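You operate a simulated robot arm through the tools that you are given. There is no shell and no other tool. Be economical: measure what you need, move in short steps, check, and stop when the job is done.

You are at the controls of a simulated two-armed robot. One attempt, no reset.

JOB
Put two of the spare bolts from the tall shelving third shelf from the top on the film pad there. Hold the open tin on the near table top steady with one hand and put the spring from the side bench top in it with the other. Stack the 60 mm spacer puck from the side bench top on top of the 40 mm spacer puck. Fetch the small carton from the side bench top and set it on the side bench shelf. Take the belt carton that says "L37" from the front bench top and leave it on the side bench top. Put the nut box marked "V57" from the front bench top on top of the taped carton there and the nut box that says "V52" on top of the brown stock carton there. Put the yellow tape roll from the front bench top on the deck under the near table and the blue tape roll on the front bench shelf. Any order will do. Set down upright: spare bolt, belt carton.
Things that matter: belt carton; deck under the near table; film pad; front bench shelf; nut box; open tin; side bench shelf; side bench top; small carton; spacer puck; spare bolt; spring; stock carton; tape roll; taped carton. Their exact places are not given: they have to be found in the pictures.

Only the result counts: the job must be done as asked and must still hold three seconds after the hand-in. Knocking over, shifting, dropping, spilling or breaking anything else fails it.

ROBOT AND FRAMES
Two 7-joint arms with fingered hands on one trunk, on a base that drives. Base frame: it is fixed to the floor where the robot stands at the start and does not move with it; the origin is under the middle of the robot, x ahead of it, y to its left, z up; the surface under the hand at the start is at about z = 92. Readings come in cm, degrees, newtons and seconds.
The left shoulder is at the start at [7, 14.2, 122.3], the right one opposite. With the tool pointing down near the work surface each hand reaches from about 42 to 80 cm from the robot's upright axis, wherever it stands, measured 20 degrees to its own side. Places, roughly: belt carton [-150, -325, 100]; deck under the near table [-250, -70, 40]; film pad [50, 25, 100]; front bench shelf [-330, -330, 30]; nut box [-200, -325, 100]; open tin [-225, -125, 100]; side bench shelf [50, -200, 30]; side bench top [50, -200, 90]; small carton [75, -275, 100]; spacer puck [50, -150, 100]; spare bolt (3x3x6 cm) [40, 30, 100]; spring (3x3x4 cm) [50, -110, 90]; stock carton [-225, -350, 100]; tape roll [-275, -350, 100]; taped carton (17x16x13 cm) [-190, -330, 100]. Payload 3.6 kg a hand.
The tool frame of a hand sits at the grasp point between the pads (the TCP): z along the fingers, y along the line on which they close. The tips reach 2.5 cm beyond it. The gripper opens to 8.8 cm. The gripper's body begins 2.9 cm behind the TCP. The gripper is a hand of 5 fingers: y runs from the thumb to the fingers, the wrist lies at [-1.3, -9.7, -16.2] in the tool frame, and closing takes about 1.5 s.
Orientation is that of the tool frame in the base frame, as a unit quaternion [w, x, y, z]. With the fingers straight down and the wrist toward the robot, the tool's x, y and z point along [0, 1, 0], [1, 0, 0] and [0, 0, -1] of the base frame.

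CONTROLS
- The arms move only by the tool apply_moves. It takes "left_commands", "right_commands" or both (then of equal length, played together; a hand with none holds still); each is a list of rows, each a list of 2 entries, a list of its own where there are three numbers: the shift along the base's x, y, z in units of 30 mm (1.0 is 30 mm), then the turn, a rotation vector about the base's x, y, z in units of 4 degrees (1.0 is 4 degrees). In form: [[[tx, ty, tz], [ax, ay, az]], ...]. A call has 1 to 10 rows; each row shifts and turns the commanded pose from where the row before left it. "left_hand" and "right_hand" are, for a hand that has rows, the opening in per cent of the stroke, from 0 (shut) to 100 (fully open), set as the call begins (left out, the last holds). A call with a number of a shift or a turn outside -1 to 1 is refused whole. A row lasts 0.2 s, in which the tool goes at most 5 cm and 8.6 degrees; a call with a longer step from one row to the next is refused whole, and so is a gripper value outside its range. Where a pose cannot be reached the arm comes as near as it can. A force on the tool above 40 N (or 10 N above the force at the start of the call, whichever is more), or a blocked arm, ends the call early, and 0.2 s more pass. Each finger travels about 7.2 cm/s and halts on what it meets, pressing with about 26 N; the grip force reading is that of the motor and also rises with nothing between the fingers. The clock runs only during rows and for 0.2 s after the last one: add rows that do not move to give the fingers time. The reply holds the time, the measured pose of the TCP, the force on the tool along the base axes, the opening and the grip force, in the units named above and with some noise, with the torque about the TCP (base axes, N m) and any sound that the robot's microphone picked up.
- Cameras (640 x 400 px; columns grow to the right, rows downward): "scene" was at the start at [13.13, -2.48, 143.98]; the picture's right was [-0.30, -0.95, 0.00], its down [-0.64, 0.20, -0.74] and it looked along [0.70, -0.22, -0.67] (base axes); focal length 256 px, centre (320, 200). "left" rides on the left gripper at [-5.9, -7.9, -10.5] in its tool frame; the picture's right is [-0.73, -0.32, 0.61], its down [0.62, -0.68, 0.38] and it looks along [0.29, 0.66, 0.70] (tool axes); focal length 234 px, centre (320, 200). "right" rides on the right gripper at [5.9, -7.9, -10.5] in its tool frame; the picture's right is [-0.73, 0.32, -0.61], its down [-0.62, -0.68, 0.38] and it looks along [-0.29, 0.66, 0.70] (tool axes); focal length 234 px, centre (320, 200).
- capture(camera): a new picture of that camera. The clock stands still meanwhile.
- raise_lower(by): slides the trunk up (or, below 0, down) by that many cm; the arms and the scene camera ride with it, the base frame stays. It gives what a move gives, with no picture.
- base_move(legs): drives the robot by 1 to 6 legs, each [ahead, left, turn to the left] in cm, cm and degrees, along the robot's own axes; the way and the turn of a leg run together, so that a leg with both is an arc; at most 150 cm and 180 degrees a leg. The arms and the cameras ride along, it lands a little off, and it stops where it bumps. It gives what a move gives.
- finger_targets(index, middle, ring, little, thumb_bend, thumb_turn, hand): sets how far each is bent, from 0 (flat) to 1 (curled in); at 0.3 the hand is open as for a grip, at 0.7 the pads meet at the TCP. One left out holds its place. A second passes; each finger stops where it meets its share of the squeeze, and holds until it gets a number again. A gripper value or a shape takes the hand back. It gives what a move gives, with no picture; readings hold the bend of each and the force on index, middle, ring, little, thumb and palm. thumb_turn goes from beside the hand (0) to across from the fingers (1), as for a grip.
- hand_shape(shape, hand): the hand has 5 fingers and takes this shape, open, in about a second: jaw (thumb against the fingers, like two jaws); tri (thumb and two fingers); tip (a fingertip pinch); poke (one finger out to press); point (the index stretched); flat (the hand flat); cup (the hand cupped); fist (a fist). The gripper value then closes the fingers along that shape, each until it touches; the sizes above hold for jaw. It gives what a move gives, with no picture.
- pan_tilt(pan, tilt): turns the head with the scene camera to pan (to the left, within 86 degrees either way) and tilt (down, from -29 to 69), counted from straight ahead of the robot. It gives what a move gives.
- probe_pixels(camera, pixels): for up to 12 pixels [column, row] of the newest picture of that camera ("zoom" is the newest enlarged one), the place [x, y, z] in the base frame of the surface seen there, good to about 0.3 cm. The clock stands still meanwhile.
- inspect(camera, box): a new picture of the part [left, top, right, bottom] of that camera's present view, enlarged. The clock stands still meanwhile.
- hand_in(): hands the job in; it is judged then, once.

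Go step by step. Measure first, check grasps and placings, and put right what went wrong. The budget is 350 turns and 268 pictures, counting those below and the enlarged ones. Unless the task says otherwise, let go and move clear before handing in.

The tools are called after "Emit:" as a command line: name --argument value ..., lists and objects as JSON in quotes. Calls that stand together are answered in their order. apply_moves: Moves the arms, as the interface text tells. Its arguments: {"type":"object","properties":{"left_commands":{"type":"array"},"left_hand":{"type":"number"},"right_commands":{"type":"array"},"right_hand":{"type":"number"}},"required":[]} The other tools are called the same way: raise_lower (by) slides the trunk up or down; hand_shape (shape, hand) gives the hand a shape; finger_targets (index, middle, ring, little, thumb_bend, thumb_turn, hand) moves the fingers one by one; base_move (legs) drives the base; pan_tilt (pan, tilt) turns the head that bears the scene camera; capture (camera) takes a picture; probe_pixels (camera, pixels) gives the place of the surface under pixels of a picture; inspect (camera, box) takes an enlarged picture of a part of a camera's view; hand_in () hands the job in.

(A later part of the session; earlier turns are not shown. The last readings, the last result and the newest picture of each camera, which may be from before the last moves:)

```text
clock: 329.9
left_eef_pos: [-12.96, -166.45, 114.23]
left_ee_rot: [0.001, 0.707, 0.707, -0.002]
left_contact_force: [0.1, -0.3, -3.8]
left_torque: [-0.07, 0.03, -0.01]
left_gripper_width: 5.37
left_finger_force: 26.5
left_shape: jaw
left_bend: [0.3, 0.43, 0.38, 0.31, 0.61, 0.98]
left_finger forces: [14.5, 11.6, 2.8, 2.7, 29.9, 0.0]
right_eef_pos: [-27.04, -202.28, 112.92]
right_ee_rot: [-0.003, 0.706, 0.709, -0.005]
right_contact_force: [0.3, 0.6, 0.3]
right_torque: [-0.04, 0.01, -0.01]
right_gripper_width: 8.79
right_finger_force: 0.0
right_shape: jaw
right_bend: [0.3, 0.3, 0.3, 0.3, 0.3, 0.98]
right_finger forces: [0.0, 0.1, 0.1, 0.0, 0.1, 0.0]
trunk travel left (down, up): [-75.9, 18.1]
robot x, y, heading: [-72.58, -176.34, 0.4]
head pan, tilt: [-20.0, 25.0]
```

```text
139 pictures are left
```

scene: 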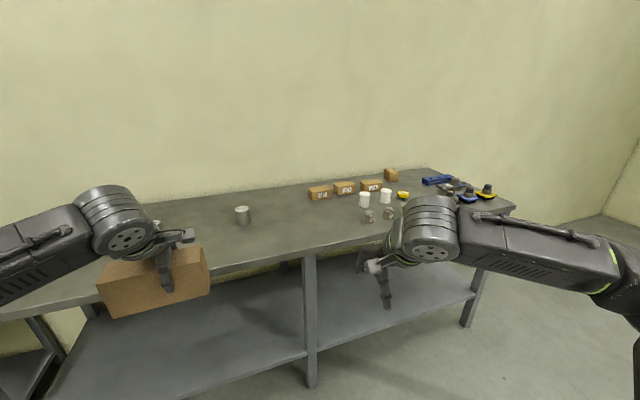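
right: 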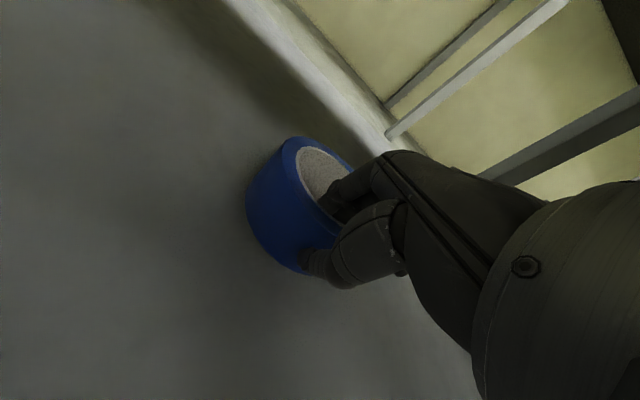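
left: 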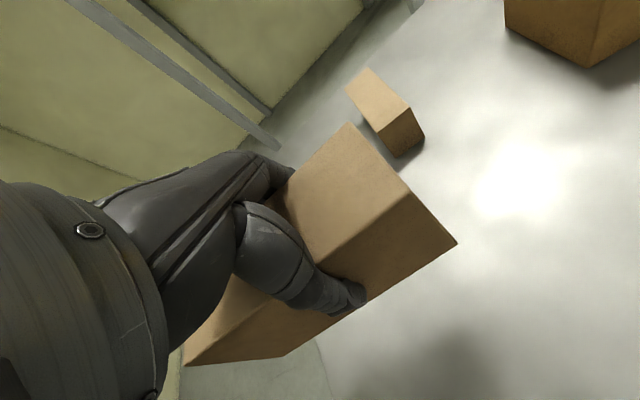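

Emit:
inspect --camera "scene" --box '[290, 150, 530, 240]'

Emit:
probe_pixels --camera "scene" --pixels '[[390, 171], [386, 178], [396, 178], [365, 205], [319, 192], [242, 208], [310, 290], [270, 290], [400, 270], [250, 255], [345, 300], [200, 345]]'

```text
2.67 times, centred on (410, 195) of scene
```

zoom: 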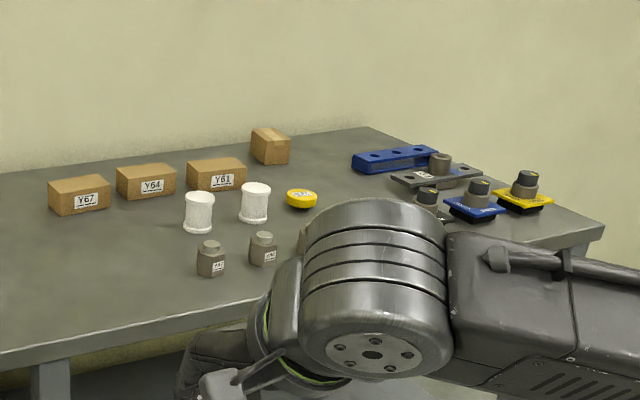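

```text
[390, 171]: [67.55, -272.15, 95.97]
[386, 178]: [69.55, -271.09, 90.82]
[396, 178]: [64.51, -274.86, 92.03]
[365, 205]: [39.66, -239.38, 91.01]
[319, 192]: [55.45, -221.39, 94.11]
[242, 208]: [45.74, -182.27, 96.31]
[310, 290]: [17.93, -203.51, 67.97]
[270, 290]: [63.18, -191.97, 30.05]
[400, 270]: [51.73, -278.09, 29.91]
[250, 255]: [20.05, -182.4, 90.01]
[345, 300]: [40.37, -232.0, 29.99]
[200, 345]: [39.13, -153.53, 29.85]
```

Small carton is at ≈(68,-272). First place L37: drive forward 42 cm so it hovers at about (29.5,-165).

Emit:
base_move --legs '[[42, 3, 0]]'

Emit:
pan_tilt --pan 10 --tilt 45

Emit:
capture --camera "scene"

```text
clock: 332.5
left_eef_pos: [29.9, -163.45, 114.3]
left_ee_rot: [0.001, 0.707, 0.707, -0.001]
left_contact_force: [0.1, -0.2, -3.1]
left_torque: [0.01, -0.02, -0.01]
left_gripper_width: 5.37
left_finger_force: 26.3
left_shape: jaw
left_bend: [0.3, 0.43, 0.38, 0.31, 0.61, 0.98]
left_finger forces: [14.4, 11.6, 2.8, 2.8, 30.0, 0.0]
right_eef_pos: [15.77, -199.06, 112.97]
right_ee_rot: [-0.003, 0.706, 0.708, -0.005]
right_contact_force: [-0.2, 0.1, -0.1]
right_torque: [-0.01, 0.01, 0.03]
right_gripper_width: 8.77
right_finger_force: 0.1
right_shape: jaw
right_bend: [0.3, 0.3, 0.3, 0.3, 0.3, 0.98]
right_finger forces: [0.1, 0.1, 0.0, 0.1, 0.0, 0.1]
trunk travel left (down, up): [-75.9, 18.1]
robot x, y, heading: [-29.73, -174.1, 0.4]
head pan, tilt: [-20.0, 25.0]
```

```text
clock: 333.5
left_eef_pos: [29.9, -163.44, 114.29]
left_ee_rot: [0.0, 0.707, 0.707, -0.002]
left_contact_force: [0.5, 0.3, -3.5]
left_torque: [-0.07, -0.01, -0.01]
left_gripper_width: 5.36
left_finger_force: 25.8
left_shape: jaw
left_bend: [0.3, 0.43, 0.38, 0.31, 0.61, 0.98]
left_finger forces: [14.5, 11.4, 2.8, 2.7, 29.9, 0.0]
right_eef_pos: [15.7, -199.11, 113.07]
right_ee_rot: [-0.002, 0.705, 0.709, -0.005]
right_contact_force: [-1.0, 0.6, 0.3]
right_torque: [0.03, 0.01, 0.03]
right_gripper_width: 8.76
right_finger_force: 0.1
right_shape: jaw
right_bend: [0.3, 0.3, 0.3, 0.3, 0.3, 0.98]
right_finger forces: [0.0, 0.1, 0.1, 0.1, 0.1, 0.1]
trunk travel left (down, up): [-75.9, 18.1]
robot x, y, heading: [-29.65, -173.74, -0.1]
head pan, tilt: [10.0, 45.0]
```

```text
137 pictures are left
```

scene: 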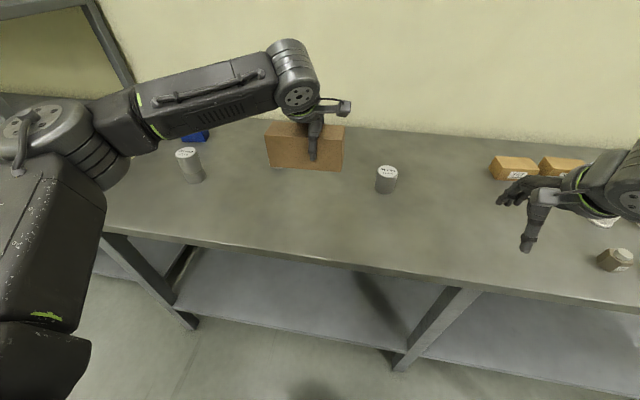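

Clear space below. Lower from 114.3 to ≈96, then feel for contact.

Emit:
apply_moves --left_commands '[[[0, 0, -1], [0, 0, 0]], [[0, 0, -1], [0, 0, 0]], [[0, 0, -1], [0, 0, 0]], [[0, 0, -1], [0, 0, 0]], [[0, 0, -1], [0, 0, 0]], [[0, 0, -0.9], [0, 0, 0]], [[0, 0, 0], [0, 0, 0]]]'

Emit:
apply_moves --left_commands '[[[0, 0, -0.15], [0, 0, 0]], [[0, 0, 0], [0, 0, 0]]]'

Emit:
capture --camera "scene"

```text
clock: 335.1
left_eef_pos: [29.83, -163.16, 96.45]
left_ee_rot: [0.001, 0.707, 0.707, -0.001]
left_contact_force: [-1.4, 0.0, -2.7]
left_torque: [-0.09, 0.0, -0.02]
left_gripper_width: 5.35
left_finger_force: 26.1
left_shape: jaw
left_bend: [0.3, 0.44, 0.38, 0.32, 0.61, 0.98]
left_finger forces: [14.1, 11.4, 2.9, 2.8, 29.7, 0.1]
right_eef_pos: [15.8, -199.09, 112.99]
right_ee_rot: [-0.003, 0.706, 0.708, -0.005]
right_contact_force: [0.2, 0.0, -0.1]
right_torque: [-0.03, 0.02, -0.02]
right_gripper_width: 8.77
right_finger_force: 0.0
right_shape: jaw
right_bend: [0.3, 0.3, 0.3, 0.3, 0.3, 0.98]
right_finger forces: [0.0, 0.0, 0.1, 0.1, 0.0, 0.0]
trunk travel left (down, up): [-75.9, 18.1]
robot x, y, heading: [-29.32, -173.94, -0.0]
head pan, tilt: [10.0, 45.0]
```

```text
clock: 335.7
left_eef_pos: [29.91, -163.22, 96.03]
left_ee_rot: [0.0, 0.706, 0.708, -0.002]
left_contact_force: [0.5, -1.0, -2.4]
left_torque: [-0.03, -0.02, 0.0]
left_gripper_width: 5.36
left_finger_force: 26.3
left_shape: jaw
left_bend: [0.3, 0.44, 0.38, 0.32, 0.61, 0.98]
left_finger forces: [13.9, 11.4, 2.8, 2.8, 29.6, 0.1]
right_eef_pos: [15.69, -199.08, 112.97]
right_ee_rot: [-0.002, 0.706, 0.708, -0.005]
right_contact_force: [-0.3, -0.5, 0.5]
right_torque: [0.01, -0.01, 0.0]
right_gripper_width: 8.8
right_finger_force: 0.1
right_shape: jaw
right_bend: [0.3, 0.3, 0.3, 0.3, 0.3, 0.98]
right_finger forces: [0.0, 0.0, 0.0, 0.0, 0.0, 0.1]
trunk travel left (down, up): [-75.9, 18.1]
robot x, y, heading: [-29.44, -173.96, 0.2]
head pan, tilt: [10.0, 45.0]
```

```text
136 pictures are left
```

scene: 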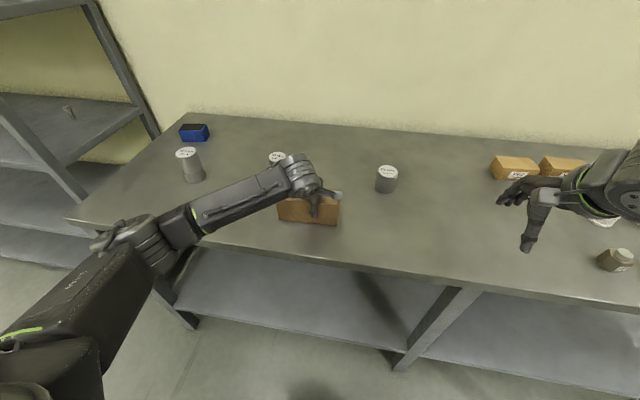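

Emit:
apply_moves --left_commands '[[[0, 0, -0.12], [0, 0, 0]], [[0, 0, 0], [0, 0, 0]]]'

Emit:
apply_moves --left_commands '[[[0, 0, -0.1], [0, 0, 0]], [[0, 0, 0], [0, 0, 0]]]'

```text
clock: 336.3
left_eef_pos: [29.94, -163.31, 95.83]
left_ee_rot: [0.0, 0.707, 0.707, -0.002]
left_contact_force: [-0.5, -1.5, 0.3]
left_torque: [0.23, -0.11, -0.02]
left_gripper_width: 5.39
left_finger_force: 26.5
left_shape: jaw
left_bend: [0.3, 0.44, 0.38, 0.31, 0.61, 0.98]
left_finger forces: [13.6, 11.4, 3.2, 4.3, 30.3, 0.1]
right_eef_pos: [15.71, -199.12, 113.04]
right_ee_rot: [-0.003, 0.706, 0.708, -0.005]
right_contact_force: [-0.2, 0.6, 0.2]
right_torque: [0.0, -0.03, 0.01]
right_gripper_width: 8.79
right_finger_force: 0.0
right_shape: jaw
right_bend: [0.3, 0.3, 0.3, 0.3, 0.3, 0.98]
right_finger forces: [0.0, 0.0, 0.2, 0.0, 0.1, 0.0]
trunk travel left (down, up): [-75.9, 18.1]
robot x, y, heading: [-29.5, -174.0, -0.0]
head pan, tilt: [10.0, 45.0]
```

```text
clock: 336.9
left_eef_pos: [29.81, -163.37, 95.61]
left_ee_rot: [0.001, 0.706, 0.708, -0.001]
left_contact_force: [1.3, -1.4, 6.6]
left_torque: [0.38, -0.34, -0.01]
left_gripper_width: 5.38
left_finger_force: 26.3
left_shape: jaw
left_bend: [0.3, 0.44, 0.38, 0.3, 0.61, 0.98]
left_finger forces: [14.0, 12.7, 3.5, 4.6, 30.4, 0.0]
right_eef_pos: [15.67, -199.2, 113.05]
right_ee_rot: [-0.003, 0.705, 0.709, -0.004]
right_contact_force: [0.6, -0.4, -0.1]
right_torque: [0.0, 0.05, 0.01]
right_gripper_width: 8.78
right_finger_force: 0.1
right_shape: jaw
right_bend: [0.3, 0.3, 0.3, 0.3, 0.3, 0.98]
right_finger forces: [0.0, 0.0, 0.0, 0.0, 0.0, 0.0]
trunk travel left (down, up): [-75.9, 18.1]
robot x, y, heading: [-28.87, -174.06, 0.2]
head pan, tilt: [10.0, 45.0]
```

Contact. Release and lift.

Emit:
apply_moves --left_commands '[[[0, 0, 0.03], [0, 0, 0]], [[0, 0, 0], [0, 0, 0]], [[0, 0, 0], [0, 0, 0]], [[0, 0, 0], [0, 0, 0]], [[0, 0, 0], [0, 0, 0]], [[0, 0, 0], [0, 0, 0]]]' --left_hand 100

Emit:
apply_moves --left_commands '[[[0, 0, 0.4], [0, 0, 0]], [[0, 0, 0.6], [0, 0, 0]], [[0, 0, 1], [0, 0, 0]], [[0, 0, 1], [0, 0, 0]], [[0, 0, 1], [0, 0, 0]], [[0, 0, 1], [0, 0, 0]], [[0, 0, 1], [0, 0, 0]]]'

Emit:
capture --camera "scene"

```text
clock: 338.3
left_eef_pos: [29.69, -163.25, 95.76]
left_ee_rot: [0.001, 0.707, 0.707, -0.001]
left_contact_force: [-0.5, -1.4, 4.5]
left_torque: [0.08, -0.04, 0.02]
left_gripper_width: 8.77
left_finger_force: 0.0
left_shape: jaw
left_bend: [0.29, 0.3, 0.3, 0.29, 0.3, 0.97]
left_finger forces: [2.8, 0.1, 0.1, 1.7, 4.9, 0.1]
right_eef_pos: [15.56, -199.19, 112.99]
right_ee_rot: [-0.002, 0.706, 0.708, -0.004]
right_contact_force: [-0.3, -0.2, 0.0]
right_torque: [-0.05, -0.02, 0.04]
right_gripper_width: 8.81
right_finger_force: 0.0
right_shape: jaw
right_bend: [0.3, 0.3, 0.3, 0.3, 0.3, 0.98]
right_finger forces: [0.0, 0.1, 0.0, 0.1, 0.1, 0.0]
trunk travel left (down, up): [-75.9, 18.1]
robot x, y, heading: [-29.64, -174.01, 0.1]
head pan, tilt: [10.0, 45.0]
```

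```text
clock: 339.9
left_eef_pos: [29.87, -163.11, 113.56]
left_ee_rot: [0.001, 0.707, 0.708, -0.002]
left_contact_force: [0.0, 0.7, 0.5]
left_torque: [0.01, -0.01, -0.03]
left_gripper_width: 8.8
left_finger_force: 0.1
left_shape: jaw
left_bend: [0.3, 0.3, 0.3, 0.3, 0.3, 0.97]
left_finger forces: [0.0, 0.0, 0.0, 0.1, 0.1, 0.1]
right_eef_pos: [15.59, -199.12, 113.09]
right_ee_rot: [-0.001, 0.706, 0.708, -0.004]
right_contact_force: [0.1, 0.4, -0.3]
right_torque: [0.03, 0.02, 0.0]
right_gripper_width: 8.79
right_finger_force: 0.0
right_shape: jaw
right_bend: [0.3, 0.3, 0.3, 0.3, 0.3, 0.98]
right_finger forces: [0.0, 0.1, 0.0, 0.0, 0.1, 0.1]
trunk travel left (down, up): [-75.9, 18.1]
robot x, y, heading: [-29.44, -173.74, 0.1]
head pan, tilt: [10.0, 45.0]
```

```text
135 pictures are left
```

scene: 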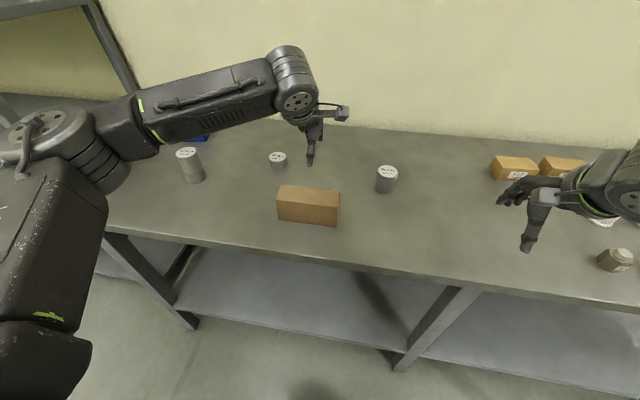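

L37 stands upright. For the small carton, approaching from the bench's far end seems best; I'll measure walls and carton first.

Emit:
probe_pixels --camera "scene" --pixels '[[400, 90], [550, 110], [308, 190], [280, 212], [337, 215]]'

Emit:
base_move --legs '[[-45, 0, 0], [0, -90, 0], [0, -20, 0]]'

Emit:
pan_tilt --pan -5 --tilt 22

Emit:
capture --camera "scene"

```text
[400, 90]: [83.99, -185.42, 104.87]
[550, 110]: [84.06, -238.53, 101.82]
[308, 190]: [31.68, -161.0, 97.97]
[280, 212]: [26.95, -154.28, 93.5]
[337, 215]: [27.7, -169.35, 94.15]
```

```text
clock: 348.1
left_eef_pos: [-13.85, -272.93, 113.42]
left_ee_rot: [0.001, 0.702, 0.712, -0.003]
left_contact_force: [0.1, 0.5, -0.3]
left_torque: [-0.01, -0.01, 0.02]
left_gripper_width: 8.79
left_finger_force: 0.1
left_shape: jaw
left_bend: [0.3, 0.3, 0.3, 0.3, 0.3, 0.97]
left_finger forces: [0.0, 0.1, 0.0, 0.1, 0.0, 0.1]
right_eef_pos: [-27.61, -309.01, 113.12]
right_ee_rot: [-0.002, 0.701, 0.713, -0.006]
right_contact_force: [0.7, 0.5, 0.3]
right_torque: [0.01, 0.0, -0.02]
right_gripper_width: 8.8
right_finger_force: 0.0
right_shape: jaw
right_bend: [0.3, 0.3, 0.3, 0.3, 0.3, 0.98]
right_finger forces: [0.1, 0.0, 0.1, 0.0, 0.0, 0.0]
trunk travel left (down, up): [-75.9, 18.1]
robot x, y, heading: [-73.06, -284.49, 0.9]
head pan, tilt: [10.0, 45.0]
```

```text
clock: 349.0
left_eef_pos: [-13.98, -273.02, 113.46]
left_ee_rot: [0.0, 0.702, 0.712, -0.002]
left_contact_force: [-0.1, -0.2, -0.6]
left_torque: [0.0, -0.02, 0.03]
left_gripper_width: 8.8
left_finger_force: 0.0
left_shape: jaw
left_bend: [0.3, 0.3, 0.3, 0.3, 0.3, 0.97]
left_finger forces: [0.0, 0.0, 0.1, 0.1, 0.0, 0.1]
right_eef_pos: [-27.63, -309.28, 112.98]
right_ee_rot: [-0.002, 0.702, 0.712, -0.005]
right_contact_force: [0.3, 0.1, 1.3]
right_torque: [0.0, -0.02, 0.02]
right_gripper_width: 8.78
right_finger_force: 0.1
right_shape: jaw
right_bend: [0.3, 0.3, 0.3, 0.3, 0.3, 0.98]
right_finger forces: [0.0, 0.1, 0.0, 0.0, 0.1, 0.0]
trunk travel left (down, up): [-75.9, 18.1]
robot x, y, heading: [-73.53, -284.73, 0.4]
head pan, tilt: [-5.0, 22.0]
```

```text
134 pictures are left
```

scene: 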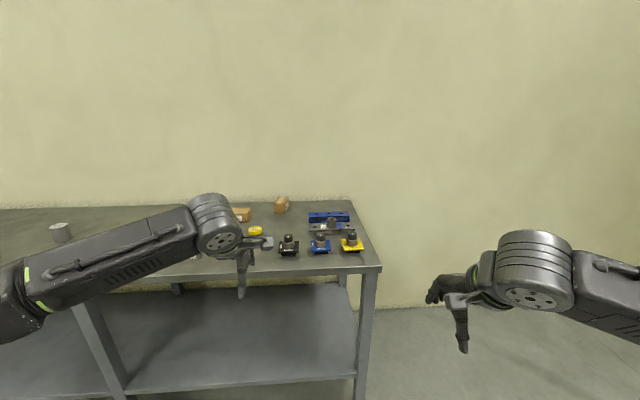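

Emit:
inspect --camera "scene" --box '[220, 180, 380, 280]'

Emit:
probe_pixels --camera "scene" --pixels '[[282, 200], [277, 208], [289, 209], [328, 215], [351, 240], [378, 268], [352, 203], [365, 310], [320, 243], [450, 220], [330, 375], [329, 228]]'

```text
4.00 times, centred on (300, 230) of scene
```

zoom: 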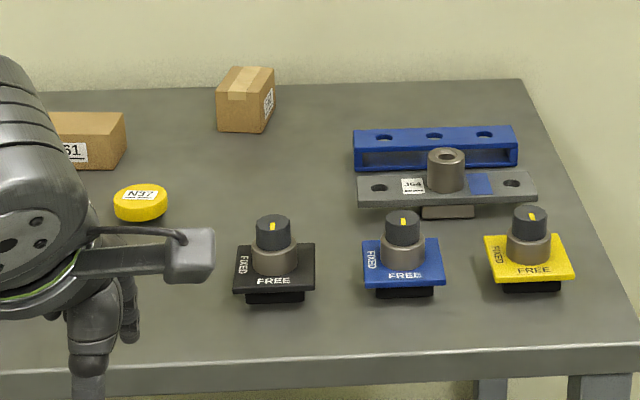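

```text
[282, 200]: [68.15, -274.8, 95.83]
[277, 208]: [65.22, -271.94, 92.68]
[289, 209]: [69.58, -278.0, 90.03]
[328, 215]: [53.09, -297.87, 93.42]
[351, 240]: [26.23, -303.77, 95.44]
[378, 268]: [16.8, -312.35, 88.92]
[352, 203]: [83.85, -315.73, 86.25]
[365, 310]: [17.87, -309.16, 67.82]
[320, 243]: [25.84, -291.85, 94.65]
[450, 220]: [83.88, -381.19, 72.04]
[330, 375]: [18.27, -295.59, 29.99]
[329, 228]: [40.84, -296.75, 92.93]
```

Bench end is at y≈-314. I'll approach from the front instead: base to about (-33,-258), then look.

Emit:
base_move --legs '[[0, 27, -0.4], [40, 0, 0]]'

Emit:
pan_tilt --pan -8 --tilt 38

Emit:
capture --camera "scene"

```text
clock: 352.9
left_eef_pos: [25.58, -247.92, 113.56]
left_ee_rot: [0.001, 0.71, 0.704, -0.002]
left_contact_force: [-0.6, 0.1, 0.0]
left_torque: [0.03, 0.0, 0.0]
left_gripper_width: 8.8
left_finger_force: 0.1
left_shape: jaw
left_bend: [0.3, 0.3, 0.3, 0.3, 0.3, 0.97]
left_finger forces: [0.1, 0.0, 0.0, 0.1, 0.0, 0.0]
right_eef_pos: [10.98, -283.72, 113.03]
right_ee_rot: [-0.002, 0.709, 0.705, -0.004]
right_contact_force: [0.6, 0.1, -0.1]
right_torque: [-0.03, 0.02, 0.02]
right_gripper_width: 8.77
right_finger_force: 0.0
right_shape: jaw
right_bend: [0.3, 0.3, 0.3, 0.3, 0.3, 0.98]
right_finger forces: [0.0, 0.0, 0.0, 0.0, 0.1, 0.0]
trunk travel left (down, up): [-75.9, 18.1]
robot x, y, heading: [-33.84, -258.41, -0.8]
head pan, tilt: [-5.0, 22.0]
```

```text
clock: 353.7
left_eef_pos: [25.6, -247.82, 113.46]
left_ee_rot: [0.0, 0.71, 0.704, -0.002]
left_contact_force: [0.2, 0.1, -0.8]
left_torque: [-0.03, 0.01, 0.0]
left_gripper_width: 8.79
left_finger_force: 0.1
left_shape: jaw
left_bend: [0.3, 0.3, 0.3, 0.3, 0.3, 0.97]
left_finger forces: [0.0, 0.0, 0.0, 0.0, 0.1, 0.0]
right_eef_pos: [11.13, -283.7, 113.03]
right_ee_rot: [-0.003, 0.71, 0.704, -0.005]
right_contact_force: [-0.1, 0.1, -0.2]
right_torque: [-0.01, 0.01, 0.03]
right_gripper_width: 8.79
right_finger_force: 0.1
right_shape: jaw
right_bend: [0.3, 0.3, 0.3, 0.3, 0.3, 0.98]
right_finger forces: [0.0, 0.1, 0.0, 0.1, 0.1, 0.1]
trunk travel left (down, up): [-75.9, 18.1]
robot x, y, heading: [-33.69, -258.33, -0.7]
head pan, tilt: [-8.0, 38.0]
```

```text
132 pictures are left
```

scene: 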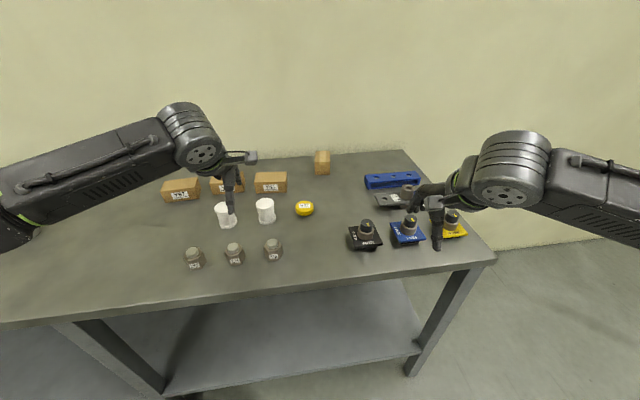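

Emit:
inspect --camera "scene" --box '[280, 130, 360, 190]'

Emit:
probe_pixels --camera "zoom" --pixels '[[290, 160], [390, 160], [285, 225], [385, 225], [335, 180], [290, 290], [370, 290], [400, 250], [335, 140]]'

```text
6.67 times, centred on (320, 160) of scene
```

zoom: 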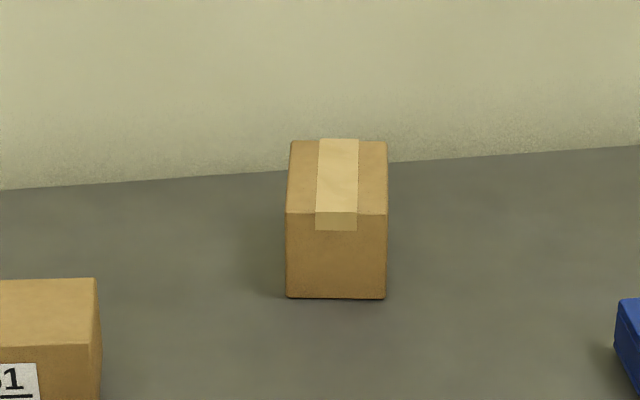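

```text
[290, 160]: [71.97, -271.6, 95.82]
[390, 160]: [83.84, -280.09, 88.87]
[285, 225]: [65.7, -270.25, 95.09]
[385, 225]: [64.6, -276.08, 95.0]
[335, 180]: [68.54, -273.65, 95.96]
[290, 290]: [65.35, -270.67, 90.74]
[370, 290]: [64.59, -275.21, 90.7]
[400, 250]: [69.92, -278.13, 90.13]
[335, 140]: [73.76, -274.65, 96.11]
```

The small carton is 6 cm wide (y) and ~9 cm deep (x), so it must be gripped across y: I'll go round to the bench's end and face +y.

Emit:
base_move --legs '[[-42, 0, 0.7], [0, -86, 0], [0, 0, 90], [0, -80, 0]]'

Emit:
pan_tilt --pan -20 --tilt 35

Emit:
capture --camera "scene"

```text
clock: 368.2
left_eef_pos: [-7.38, -281.3, 113.45]
left_ee_rot: [0.002, -0.02, 1.0, 0.0]
left_contact_force: [-0.7, -0.5, 0.4]
left_torque: [0.0, 0.0, 0.03]
left_gripper_width: 8.78
left_finger_force: 0.1
left_shape: jaw
left_bend: [0.3, 0.3, 0.3, 0.3, 0.3, 0.97]
left_finger forces: [0.1, 0.0, 0.0, 0.0, 0.1, 0.0]
right_eef_pos: [29.16, -293.97, 112.94]
right_ee_rot: [0.002, -0.022, 1.0, -0.005]
right_contact_force: [0.8, 0.3, 0.1]
right_torque: [0.01, -0.01, -0.01]
right_gripper_width: 8.75
right_finger_force: 0.0
right_shape: jaw
right_bend: [0.3, 0.3, 0.3, 0.3, 0.3, 0.98]
right_finger forces: [0.1, 0.0, 0.1, 0.1, 0.0, 0.1]
trunk travel left (down, up): [-75.9, 18.1]
robot x, y, heading: [5.86, -340.36, 92.4]
head pan, tilt: [-8.0, 38.0]
```

```text
clock: 368.9
left_eef_pos: [-7.31, -281.12, 113.51]
left_ee_rot: [0.003, -0.021, 1.0, -0.001]
left_contact_force: [-0.5, -0.6, 0.1]
left_torque: [-0.01, -0.02, -0.01]
left_gripper_width: 8.76
left_finger_force: 0.0
left_shape: jaw
left_bend: [0.3, 0.3, 0.3, 0.3, 0.3, 0.97]
left_finger forces: [0.0, 0.0, 0.0, 0.0, 0.0, 0.0]
right_eef_pos: [29.3, -293.99, 113.01]
right_ee_rot: [0.002, -0.022, 1.0, -0.005]
right_contact_force: [-0.5, -0.4, 0.4]
right_torque: [-0.02, 0.01, 0.0]
right_gripper_width: 8.81
right_finger_force: 0.1
right_shape: jaw
right_bend: [0.3, 0.3, 0.3, 0.3, 0.3, 0.98]
right_finger forces: [0.1, 0.1, 0.0, 0.1, 0.1, 0.1]
trunk travel left (down, up): [-75.9, 18.1]
robot x, y, heading: [6.1, -340.08, 92.5]
head pan, tilt: [-20.0, 35.0]
```

```text
130 pictures are left
```

scene: 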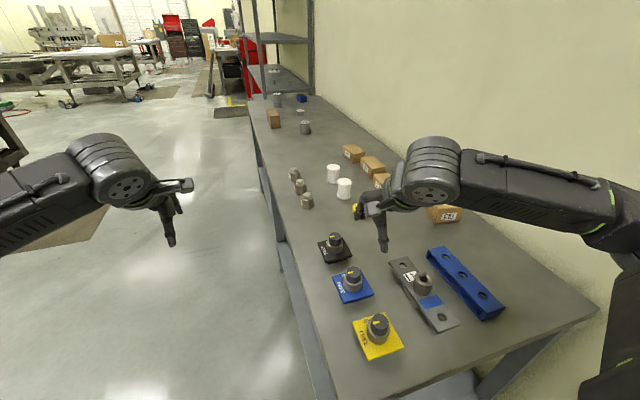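

Emit:
probe_pixels --camera "scene" --pixels '[[600, 210], [635, 250], [500, 165], [440, 215], [445, 222], [455, 208]]'

Emit:
base_move --legs '[[-3, -26, -2.3]]'

Emit:
capture --camera "scene"

Emit:
capture --camera "right"

```text
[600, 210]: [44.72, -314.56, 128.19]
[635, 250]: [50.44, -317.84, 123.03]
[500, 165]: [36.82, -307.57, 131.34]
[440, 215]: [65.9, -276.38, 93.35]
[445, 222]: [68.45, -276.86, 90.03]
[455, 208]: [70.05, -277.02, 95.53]
```

```text
clock: 370.8
left_eef_pos: [18.43, -283.41, 113.52]
left_ee_rot: [0.009, -0.003, 1.0, 0.0]
left_contact_force: [0.5, -0.7, 1.0]
left_torque: [0.0, 0.0, 0.0]
left_gripper_width: 8.78
left_finger_force: 0.0
left_shape: jaw
left_bend: [0.3, 0.3, 0.3, 0.3, 0.3, 0.97]
left_finger forces: [0.0, 0.1, 0.1, 0.0, 0.0, 0.0]
right_eef_pos: [54.38, -297.24, 113.42]
right_ee_rot: [0.01, -0.006, 1.0, -0.005]
right_contact_force: [0.9, -0.2, 0.4]
right_torque: [-0.01, -0.01, -0.01]
right_gripper_width: 8.8
right_finger_force: 0.0
right_shape: jaw
right_bend: [0.3, 0.3, 0.3, 0.3, 0.3, 0.98]
right_finger forces: [0.0, 0.1, 0.0, 0.0, 0.1, 0.0]
trunk travel left (down, up): [-75.9, 18.1]
robot x, y, heading: [31.15, -342.59, 90.3]
head pan, tilt: [-20.0, 35.0]
stopped in leg 1: the robot was blocked; the commanded pose is now the measured one
```

```text
129 pictures are left
```

scene: 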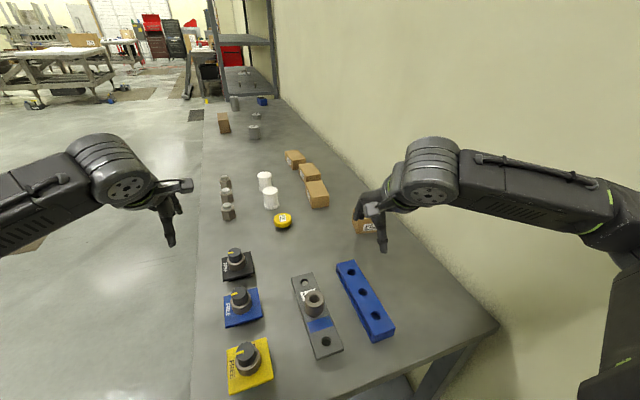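

```text
128 pictures are left
```

right: 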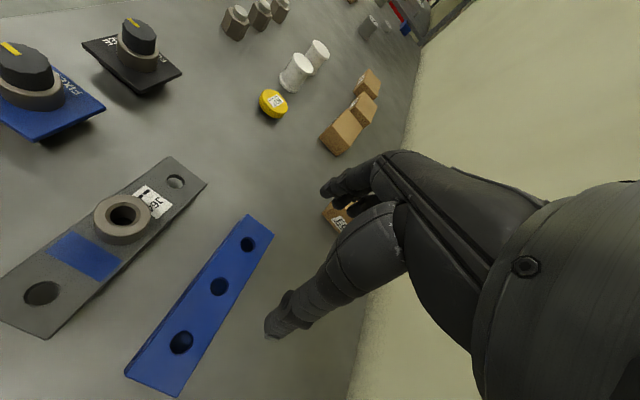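

Blocked at x≈31 (probably the right elbow at the wall). From here I can extend the arm; move toward a point above the carton with a −10° twist.

Emit:
apply_moves --right_commands '[[[0.45, 0.9, -0.1], [0, 0, -0.3]], [[0.45, 0.9, -0.1], [0, 0, -0.3]], [[0.45, 0.9, -0.1], [0, 0, -0.3]], [[0.45, 0.9, -0.1], [0, 0, -0.3]]]'

Emit:
capture --camera "scene"

```text
clock: 371.8
left_eef_pos: [20.16, -283.03, 113.48]
left_ee_rot: [0.002, -0.003, 1.0, -0.001]
left_contact_force: [-1.3, 0.3, -0.6]
left_torque: [0.0, -0.01, -0.02]
left_gripper_width: 8.78
left_finger_force: 0.0
left_shape: jaw
left_bend: [0.3, 0.3, 0.3, 0.3, 0.3, 0.97]
left_finger forces: [0.0, 0.0, 0.0, 0.0, 0.0, 0.0]
right_eef_pos: [61.83, -286.22, 111.64]
right_ee_rot: [0.002, 0.037, 0.999, -0.007]
right_contact_force: [1.3, -0.6, 0.0]
right_torque: [-0.03, 0.0, -0.04]
right_gripper_width: 8.75
right_finger_force: 0.2
right_shape: jaw
right_bend: [0.3, 0.3, 0.3, 0.3, 0.3, 0.98]
right_finger forces: [0.0, 0.0, 0.0, 0.0, 0.0, 0.1]
trunk travel left (down, up): [-75.9, 18.1]
robot x, y, heading: [31.2, -342.66, 90.2]
head pan, tilt: [-20.0, 35.0]
```

```text
127 pictures are left
```

scene: 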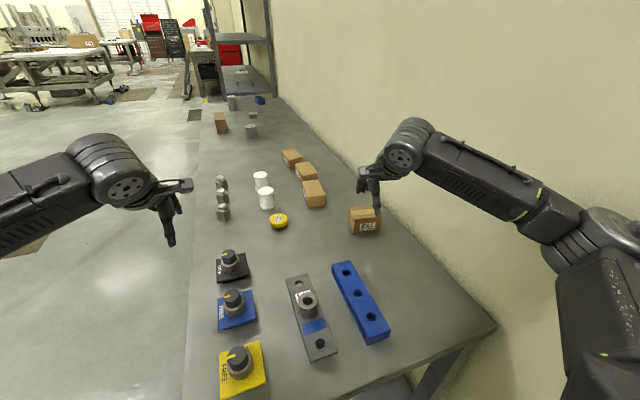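

Emit:
apply_moves --right_commands '[[[0.5, 0.98, -0.4], [0, 0, -0.3]], [[0.5, 0.98, -0.4], [0, 0, -0.3]], [[0.5, 0.98, -0.4], [0, 0, -0.3]], [[0.55, 0.98, -0.4], [0, 0, -0.4]], [[0, 0, -0.6], [0, 0, 0]], [[0, 0, 0], [0, 0, 0]]]'

Emit:
capture --camera "right"

Emit:
inspect --camera "scene" --box '[310, 150, 430, 250]'

```text
clock: 373.2
left_eef_pos: [20.11, -283.01, 113.54]
left_ee_rot: [0.001, -0.003, 1.0, -0.001]
left_contact_force: [-0.9, 0.8, -0.1]
left_torque: [-0.06, 0.01, -0.02]
left_gripper_width: 8.77
left_finger_force: 0.0
left_shape: jaw
left_bend: [0.3, 0.3, 0.3, 0.3, 0.3, 0.97]
left_finger forces: [0.0, 0.0, 0.0, 0.1, 0.0, 0.0]
right_eef_pos: [67.38, -274.52, 104.95]
right_ee_rot: [0.002, 0.082, 0.997, -0.006]
right_contact_force: [-0.6, -0.5, 0.0]
right_torque: [0.0, -0.02, -0.04]
right_gripper_width: 8.79
right_finger_force: 0.1
right_shape: jaw
right_bend: [0.3, 0.3, 0.3, 0.3, 0.3, 0.98]
right_finger forces: [0.0, 0.0, 0.0, 0.1, 0.0, 0.0]
trunk travel left (down, up): [-75.9, 18.1]
robot x, y, heading: [31.42, -342.43, 90.0]
head pan, tilt: [-20.0, 35.0]
```

```text
126 pictures are left
```

right: 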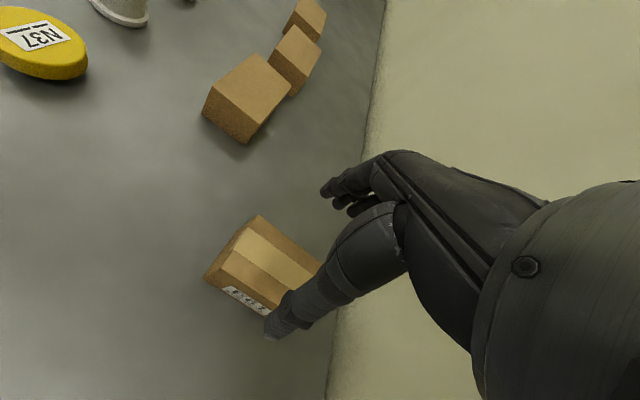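

```text
4.00 times, centred on (370, 200) of scene
```

zoom: 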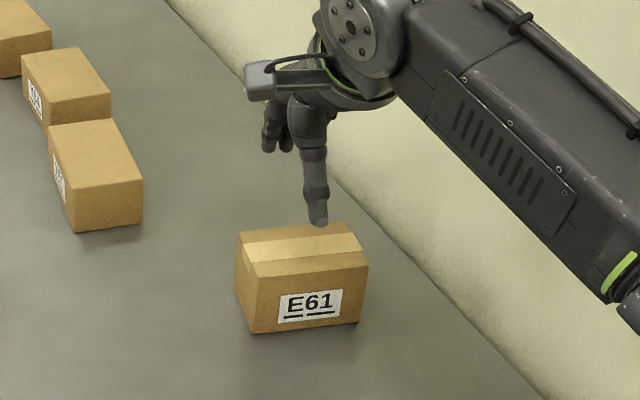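

Emit:
probe_pixels --camera "right" --pixels '[[256, 218], [210, 275], [212, 260], [316, 264], [275, 302], [265, 260], [240, 240], [290, 245], [225, 285], [245, 290]]'

```text
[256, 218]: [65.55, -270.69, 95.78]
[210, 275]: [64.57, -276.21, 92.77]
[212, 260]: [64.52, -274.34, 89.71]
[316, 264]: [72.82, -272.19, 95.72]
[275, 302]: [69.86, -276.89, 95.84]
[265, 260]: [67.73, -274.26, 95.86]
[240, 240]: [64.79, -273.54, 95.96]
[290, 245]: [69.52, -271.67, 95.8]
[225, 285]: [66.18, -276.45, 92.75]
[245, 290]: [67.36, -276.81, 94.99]
```

E61 centre line at x=68 is y≈-273.9. Adjust and descend to z≈93.6, then grip.

Emit:
apply_moves --right_commands '[[[0.2, 0.2, -0.8], [0, 0, 0]], [[0, 0, -0.8], [0, 0, 0]], [[0, 0, -0.8], [0, 0, 0]], [[0, 0, -0.8], [0, 0, 0]], [[0, 0, -0.58], [0, 0, 0]], [[0, 0, 0], [0, 0, 0]]]'

Emit:
capture --camera "right"

```text
clock: 374.6
left_eef_pos: [19.95, -283.14, 113.39]
left_ee_rot: [0.002, -0.003, 1.0, 0.0]
left_contact_force: [0.4, 1.1, 0.1]
left_torque: [0.03, -0.01, -0.07]
left_gripper_width: 8.82
left_finger_force: 0.0
left_shape: jaw
left_bend: [0.3, 0.3, 0.3, 0.3, 0.3, 0.97]
left_finger forces: [0.0, 0.1, 0.1, 0.1, 0.0, 0.0]
right_eef_pos: [67.99, -274.09, 94.01]
right_ee_rot: [0.001, 0.081, 0.997, -0.005]
right_contact_force: [1.3, 2.7, 3.9]
right_torque: [0.04, 0.02, -0.01]
right_gripper_width: 8.81
right_finger_force: 0.1
right_shape: jaw
right_bend: [0.29, 0.3, 0.3, 0.3, 0.3, 0.98]
right_finger forces: [2.7, 0.0, 0.0, 0.7, 1.0, 0.1]
trunk travel left (down, up): [-75.9, 18.1]
robot x, y, heading: [31.19, -342.06, 90.5]
head pan, tilt: [-20.0, 35.0]
```

```text
124 pictures are left
```

right: 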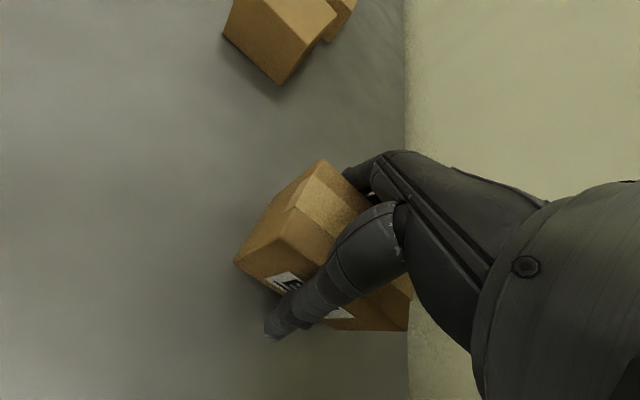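

Straddling the carton. Close and lift a little.

Emit:
apply_moves --right_commands '[[[0, 0, 0], [0, 0, 0]], [[0, 0, 0], [0, 0, 0]], [[0, 0, 0], [0, 0, 0]], [[0, 0, 0], [0, 0, 0]], [[0, 0, 0], [0, 0, 0]], [[0, 0, 0], [0, 0, 0]], [[0, 0, 0], [0, 0, 0]]]' --right_hand 0

Emit:
apply_moves --right_commands '[[[0, 0, 0.5], [0, 0, 0]], [[0, 0, 0.8], [0, 0, 0]], [[0, 0, 1], [0, 0, 0]], [[0, 0, 1], [0, 0, 0]], [[0, 0, 1], [0, 0, 0]], [[0, 0, 0], [0, 0, 0]]]'

Emit:
capture --camera "right"

```text
clock: 376.2
left_eef_pos: [20.03, -283.05, 113.39]
left_ee_rot: [0.002, -0.003, 1.0, 0.0]
left_contact_force: [-0.2, -0.8, -0.4]
left_torque: [0.01, 0.04, 0.01]
left_gripper_width: 8.8
left_finger_force: 0.1
left_shape: jaw
left_bend: [0.3, 0.3, 0.3, 0.3, 0.3, 0.97]
left_finger forces: [0.0, 0.1, 0.1, 0.0, 0.1, 0.0]
right_eef_pos: [68.16, -274.07, 93.92]
right_ee_rot: [0.001, 0.082, 0.997, -0.006]
right_contact_force: [-0.1, 2.4, 5.0]
right_torque: [0.22, -0.15, 0.13]
right_gripper_width: 5.89
right_finger_force: 25.9
right_shape: jaw
right_bend: [0.31, 0.42, 0.37, 0.31, 0.56, 0.98]
right_finger forces: [14.6, 11.8, 3.0, 2.6, 28.3, 0.0]
trunk travel left (down, up): [-75.9, 18.1]
robot x, y, heading: [30.95, -342.14, 90.4]
head pan, tilt: [-20.0, 35.0]
```

```text
clock: 377.6
left_eef_pos: [20.14, -282.91, 113.43]
left_ee_rot: [0.001, -0.003, 1.0, -0.001]
left_contact_force: [0.1, 0.6, -0.3]
left_torque: [0.05, -0.01, 0.01]
left_gripper_width: 8.78
left_finger_force: 0.1
left_shape: jaw
left_bend: [0.3, 0.3, 0.3, 0.3, 0.3, 0.97]
left_finger forces: [0.1, 0.0, 0.0, 0.0, 0.1, 0.1]
right_eef_pos: [68.09, -274.05, 106.62]
right_ee_rot: [0.002, 0.082, 0.997, -0.006]
right_contact_force: [-0.2, -0.9, -2.5]
right_torque: [0.04, -0.02, -0.03]
right_gripper_width: 5.84
right_finger_force: 26.0
right_shape: jaw
right_bend: [0.31, 0.43, 0.38, 0.32, 0.56, 0.98]
right_finger forces: [12.4, 11.0, 2.9, 2.4, 28.4, 0.0]
trunk travel left (down, up): [-75.9, 18.1]
robot x, y, heading: [31.08, -342.38, 90.4]
head pan, tilt: [-20.0, 35.0]
```

```text
123 pictures are left
```

right: 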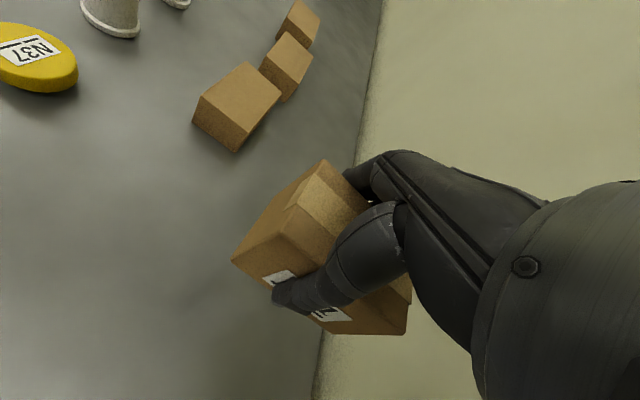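

Small carton held. Raise, move the base away from the wall, and tuck the arm in.

Emit:
apply_moves --right_commands '[[[0, 0, 1], [0, 0, 0]], [[0, 0, 1], [0, 0, 0]], [[0, -0.5, 0.3], [0, 0, 0]], [[0, 0, 0], [0, 0, 0]]]'

Emit:
base_move --legs '[[0, 65, -0.4]]'

Emit:
apply_moves --right_commands '[[[-0.6, -0.7, 0], [0, 0, 0.3]], [[-0.6, -0.7, 0], [0, 0, 0.3]], [[-0.6, -0.7, 0], [0, 0, 0.3]], [[-0.6, -0.7, 0], [0, 0, 0.3]], [[-0.6, -0.7, 0], [0, 0, 0.3]], [[-0.6, -0.7, 0], [0, 0, 0.3]], [[-0.6, -0.7, 0], [0, 0, 0.3]], [[-0.6, -0.7, 0], [0, 0, 0.3]]]'

Emit:
capture --camera "right"

```text
clock: 378.6
left_eef_pos: [20.08, -283.05, 113.44]
left_ee_rot: [0.002, -0.003, 1.0, -0.001]
left_contact_force: [0.1, -0.1, 0.3]
left_torque: [0.0, 0.0, 0.01]
left_gripper_width: 8.79
left_finger_force: 0.1
left_shape: jaw
left_bend: [0.3, 0.3, 0.3, 0.3, 0.3, 0.97]
left_finger forces: [0.0, 0.0, 0.0, 0.0, 0.0, 0.0]
right_eef_pos: [68.15, -275.18, 113.46]
right_ee_rot: [0.001, 0.082, 0.997, -0.006]
right_contact_force: [-0.1, -0.1, -2.0]
right_torque: [0.02, 0.05, 0.03]
right_gripper_width: 5.81
right_finger_force: 25.5
right_shape: jaw
right_bend: [0.31, 0.43, 0.38, 0.33, 0.56, 0.97]
right_finger forces: [12.3, 11.1, 2.8, 2.3, 28.2, 0.0]
trunk travel left (down, up): [-75.9, 18.1]
robot x, y, heading: [31.08, -342.13, 90.2]
head pan, tilt: [-20.0, 35.0]
```

```text
clock: 382.2
left_eef_pos: [-42.96, -282.77, 113.4]
left_ee_rot: [0.001, 0.003, 1.0, -0.001]
left_contact_force: [-0.6, 1.3, 0.1]
left_torque: [0.03, -0.02, 0.02]
left_gripper_width: 8.79
left_finger_force: 0.0
left_shape: jaw
left_bend: [0.3, 0.3, 0.3, 0.3, 0.3, 0.97]
left_finger forces: [0.0, 0.0, 0.1, 0.0, 0.1, 0.0]
right_eef_pos: [5.05, -275.68, 113.46]
right_ee_rot: [0.001, 0.088, 0.996, -0.006]
right_contact_force: [0.5, -0.1, -1.3]
right_torque: [0.01, 0.05, -0.01]
right_gripper_width: 5.82
right_finger_force: 25.8
right_shape: jaw
right_bend: [0.31, 0.43, 0.38, 0.33, 0.56, 0.97]
right_finger forces: [12.3, 11.0, 3.0, 2.3, 28.1, 0.1]
trunk travel left (down, up): [-75.9, 18.1]
robot x, y, heading: [-32.47, -342.05, 89.5]
head pan, tilt: [-20.0, 35.0]
```

```text
clock: 384.0
left_eef_pos: [-43.02, -282.94, 113.5]
left_ee_rot: [0.001, 0.003, 1.0, 0.0]
left_contact_force: [-0.1, 0.0, 0.0]
left_torque: [0.0, 0.03, 0.0]
left_gripper_width: 8.8
left_finger_force: 0.0
left_shape: jaw
left_bend: [0.3, 0.3, 0.3, 0.3, 0.3, 0.97]
left_finger forces: [0.1, 0.0, 0.0, 0.0, 0.0, 0.1]
right_eef_pos: [-9.27, -292.67, 113.5]
right_ee_rot: [0.003, 0.005, 1.0, -0.006]
right_contact_force: [0.4, 0.1, -2.4]
right_torque: [0.03, -0.01, 0.04]
right_gripper_width: 5.81
right_finger_force: 25.8
right_shape: jaw
right_bend: [0.31, 0.43, 0.39, 0.33, 0.56, 0.97]
right_finger forces: [12.1, 10.9, 3.0, 2.6, 28.0, 0.0]
trunk travel left (down, up): [-75.9, 18.1]
robot x, y, heading: [-32.68, -342.12, 89.6]
head pan, tilt: [-20.0, 35.0]
```

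```text
122 pictures are left
```

right: 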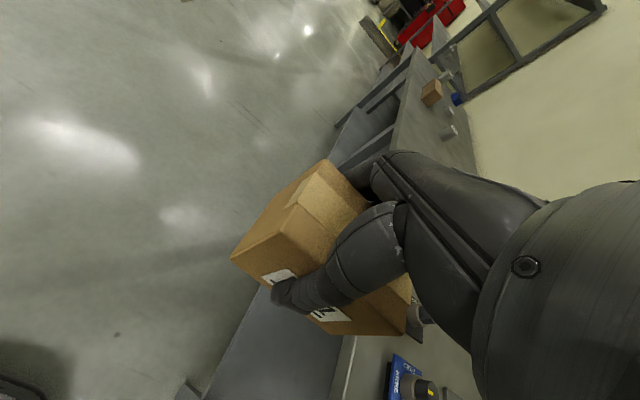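

Drive: further from the bench, turn to face +x, and align with the shelf bay (base y≈-244).

Emit:
base_move --legs '[[0, 48, 0], [0, 0, -89.6], [0, 98, 0]]'

Emit:
raise_lower --by -30

Emit:
raise_lower --by -30

Emit:
pan_tilt --pan -10 --tilt 25

Emit:
capture --camera "scene"

```text
clock: 395.4
left_eef_pos: [-19.32, -234.28, 113.34]
left_ee_rot: [0.0, 0.717, 0.697, -0.002]
left_contact_force: [-0.5, 0.2, -0.2]
left_torque: [0.01, 0.02, -0.03]
left_gripper_width: 8.79
left_finger_force: 0.1
left_shape: jaw
left_bend: [0.3, 0.3, 0.3, 0.3, 0.3, 0.97]
left_finger forces: [0.0, 0.1, 0.1, 0.1, 0.0, 0.0]
right_eef_pos: [-29.93, -268.1, 113.4]
right_ee_rot: [-0.003, 0.718, 0.696, -0.006]
right_contact_force: [0.4, -0.1, -2.0]
right_torque: [0.01, -0.03, -0.02]
right_gripper_width: 5.73
right_finger_force: 26.5
right_shape: jaw
right_bend: [0.31, 0.43, 0.39, 0.33, 0.57, 0.97]
right_finger forces: [11.3, 10.6, 3.0, 2.5, 26.7, 0.0]
trunk travel left (down, up): [-75.9, 18.1]
robot x, y, heading: [-78.91, -243.73, -2.0]
head pan, tilt: [-20.0, 35.0]
```

```text
clock: 398.4
left_eef_pos: [-19.31, -234.37, 83.44]
left_ee_rot: [0.0, 0.718, 0.696, -0.001]
left_contact_force: [0.3, 0.3, 0.0]
left_torque: [0.0, -0.01, 0.0]
left_gripper_width: 8.78
left_finger_force: 0.0
left_shape: jaw
left_bend: [0.3, 0.3, 0.3, 0.3, 0.3, 0.97]
left_finger forces: [0.0, 0.1, 0.1, 0.1, 0.0, 0.1]
right_eef_pos: [-29.91, -267.97, 83.43]
right_ee_rot: [-0.003, 0.718, 0.696, -0.006]
right_contact_force: [0.3, 0.2, -2.3]
right_torque: [0.05, -0.02, 0.02]
right_gripper_width: 5.74
right_finger_force: 26.4
right_shape: jaw
right_bend: [0.31, 0.43, 0.39, 0.33, 0.57, 0.97]
right_finger forces: [11.3, 10.6, 2.9, 2.5, 26.6, 0.0]
trunk travel left (down, up): [-45.9, 48.1]
robot x, y, heading: [-79.04, -243.44, -2.0]
head pan, tilt: [-20.0, 35.0]
```

```text
clock: 401.4
left_eef_pos: [-19.4, -234.44, 53.42]
left_ee_rot: [0.0, 0.718, 0.696, -0.001]
left_contact_force: [-0.7, 1.0, -0.5]
left_torque: [0.03, -0.02, 0.01]
left_gripper_width: 8.79
left_finger_force: 0.1
left_shape: jaw
left_bend: [0.3, 0.3, 0.3, 0.3, 0.3, 0.97]
left_finger forces: [0.0, 0.1, 0.0, 0.0, 0.0, 0.0]
right_eef_pos: [-30.0, -268.01, 53.47]
right_ee_rot: [-0.003, 0.718, 0.696, -0.006]
right_contact_force: [-1.0, -0.3, -1.3]
right_torque: [0.03, 0.02, -0.02]
right_gripper_width: 5.73
right_finger_force: 26.2
right_shape: jaw
right_bend: [0.31, 0.43, 0.39, 0.33, 0.57, 0.97]
right_finger forces: [11.4, 10.6, 2.9, 2.5, 27.0, 0.1]
trunk travel left (down, up): [-15.9, 78.1]
robot x, y, heading: [-79.08, -243.11, -2.0]
head pan, tilt: [-20.0, 35.0]
```

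```text
clock: 402.1
left_eef_pos: [-19.48, -234.35, 53.49]
left_ee_rot: [0.0, 0.717, 0.697, -0.002]
left_contact_force: [0.0, -0.9, 0.7]
left_torque: [-0.01, 0.0, -0.02]
left_gripper_width: 8.81
left_finger_force: 0.1
left_shape: jaw
left_bend: [0.3, 0.3, 0.3, 0.3, 0.3, 0.97]
left_finger forces: [0.1, 0.1, 0.0, 0.0, 0.0, 0.0]
right_eef_pos: [-29.89, -267.96, 53.45]
right_ee_rot: [-0.004, 0.719, 0.695, -0.006]
right_contact_force: [0.3, 0.6, -2.5]
right_torque: [0.05, -0.03, 0.02]
right_gripper_width: 5.73
right_finger_force: 26.1
right_shape: jaw
right_bend: [0.31, 0.43, 0.39, 0.33, 0.57, 0.97]
right_finger forces: [11.2, 10.5, 3.0, 2.5, 26.9, 0.0]
trunk travel left (down, up): [-15.9, 78.1]
robot x, y, heading: [-79.26, -243.8, -2.0]
head pan, tilt: [-10.0, 25.0]
```

```text
121 pictures are left
```

scene: 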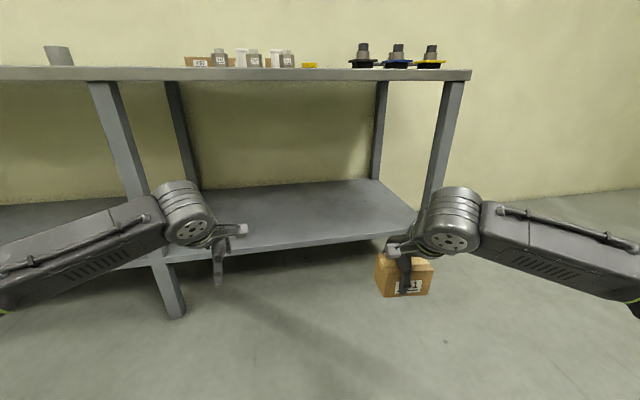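

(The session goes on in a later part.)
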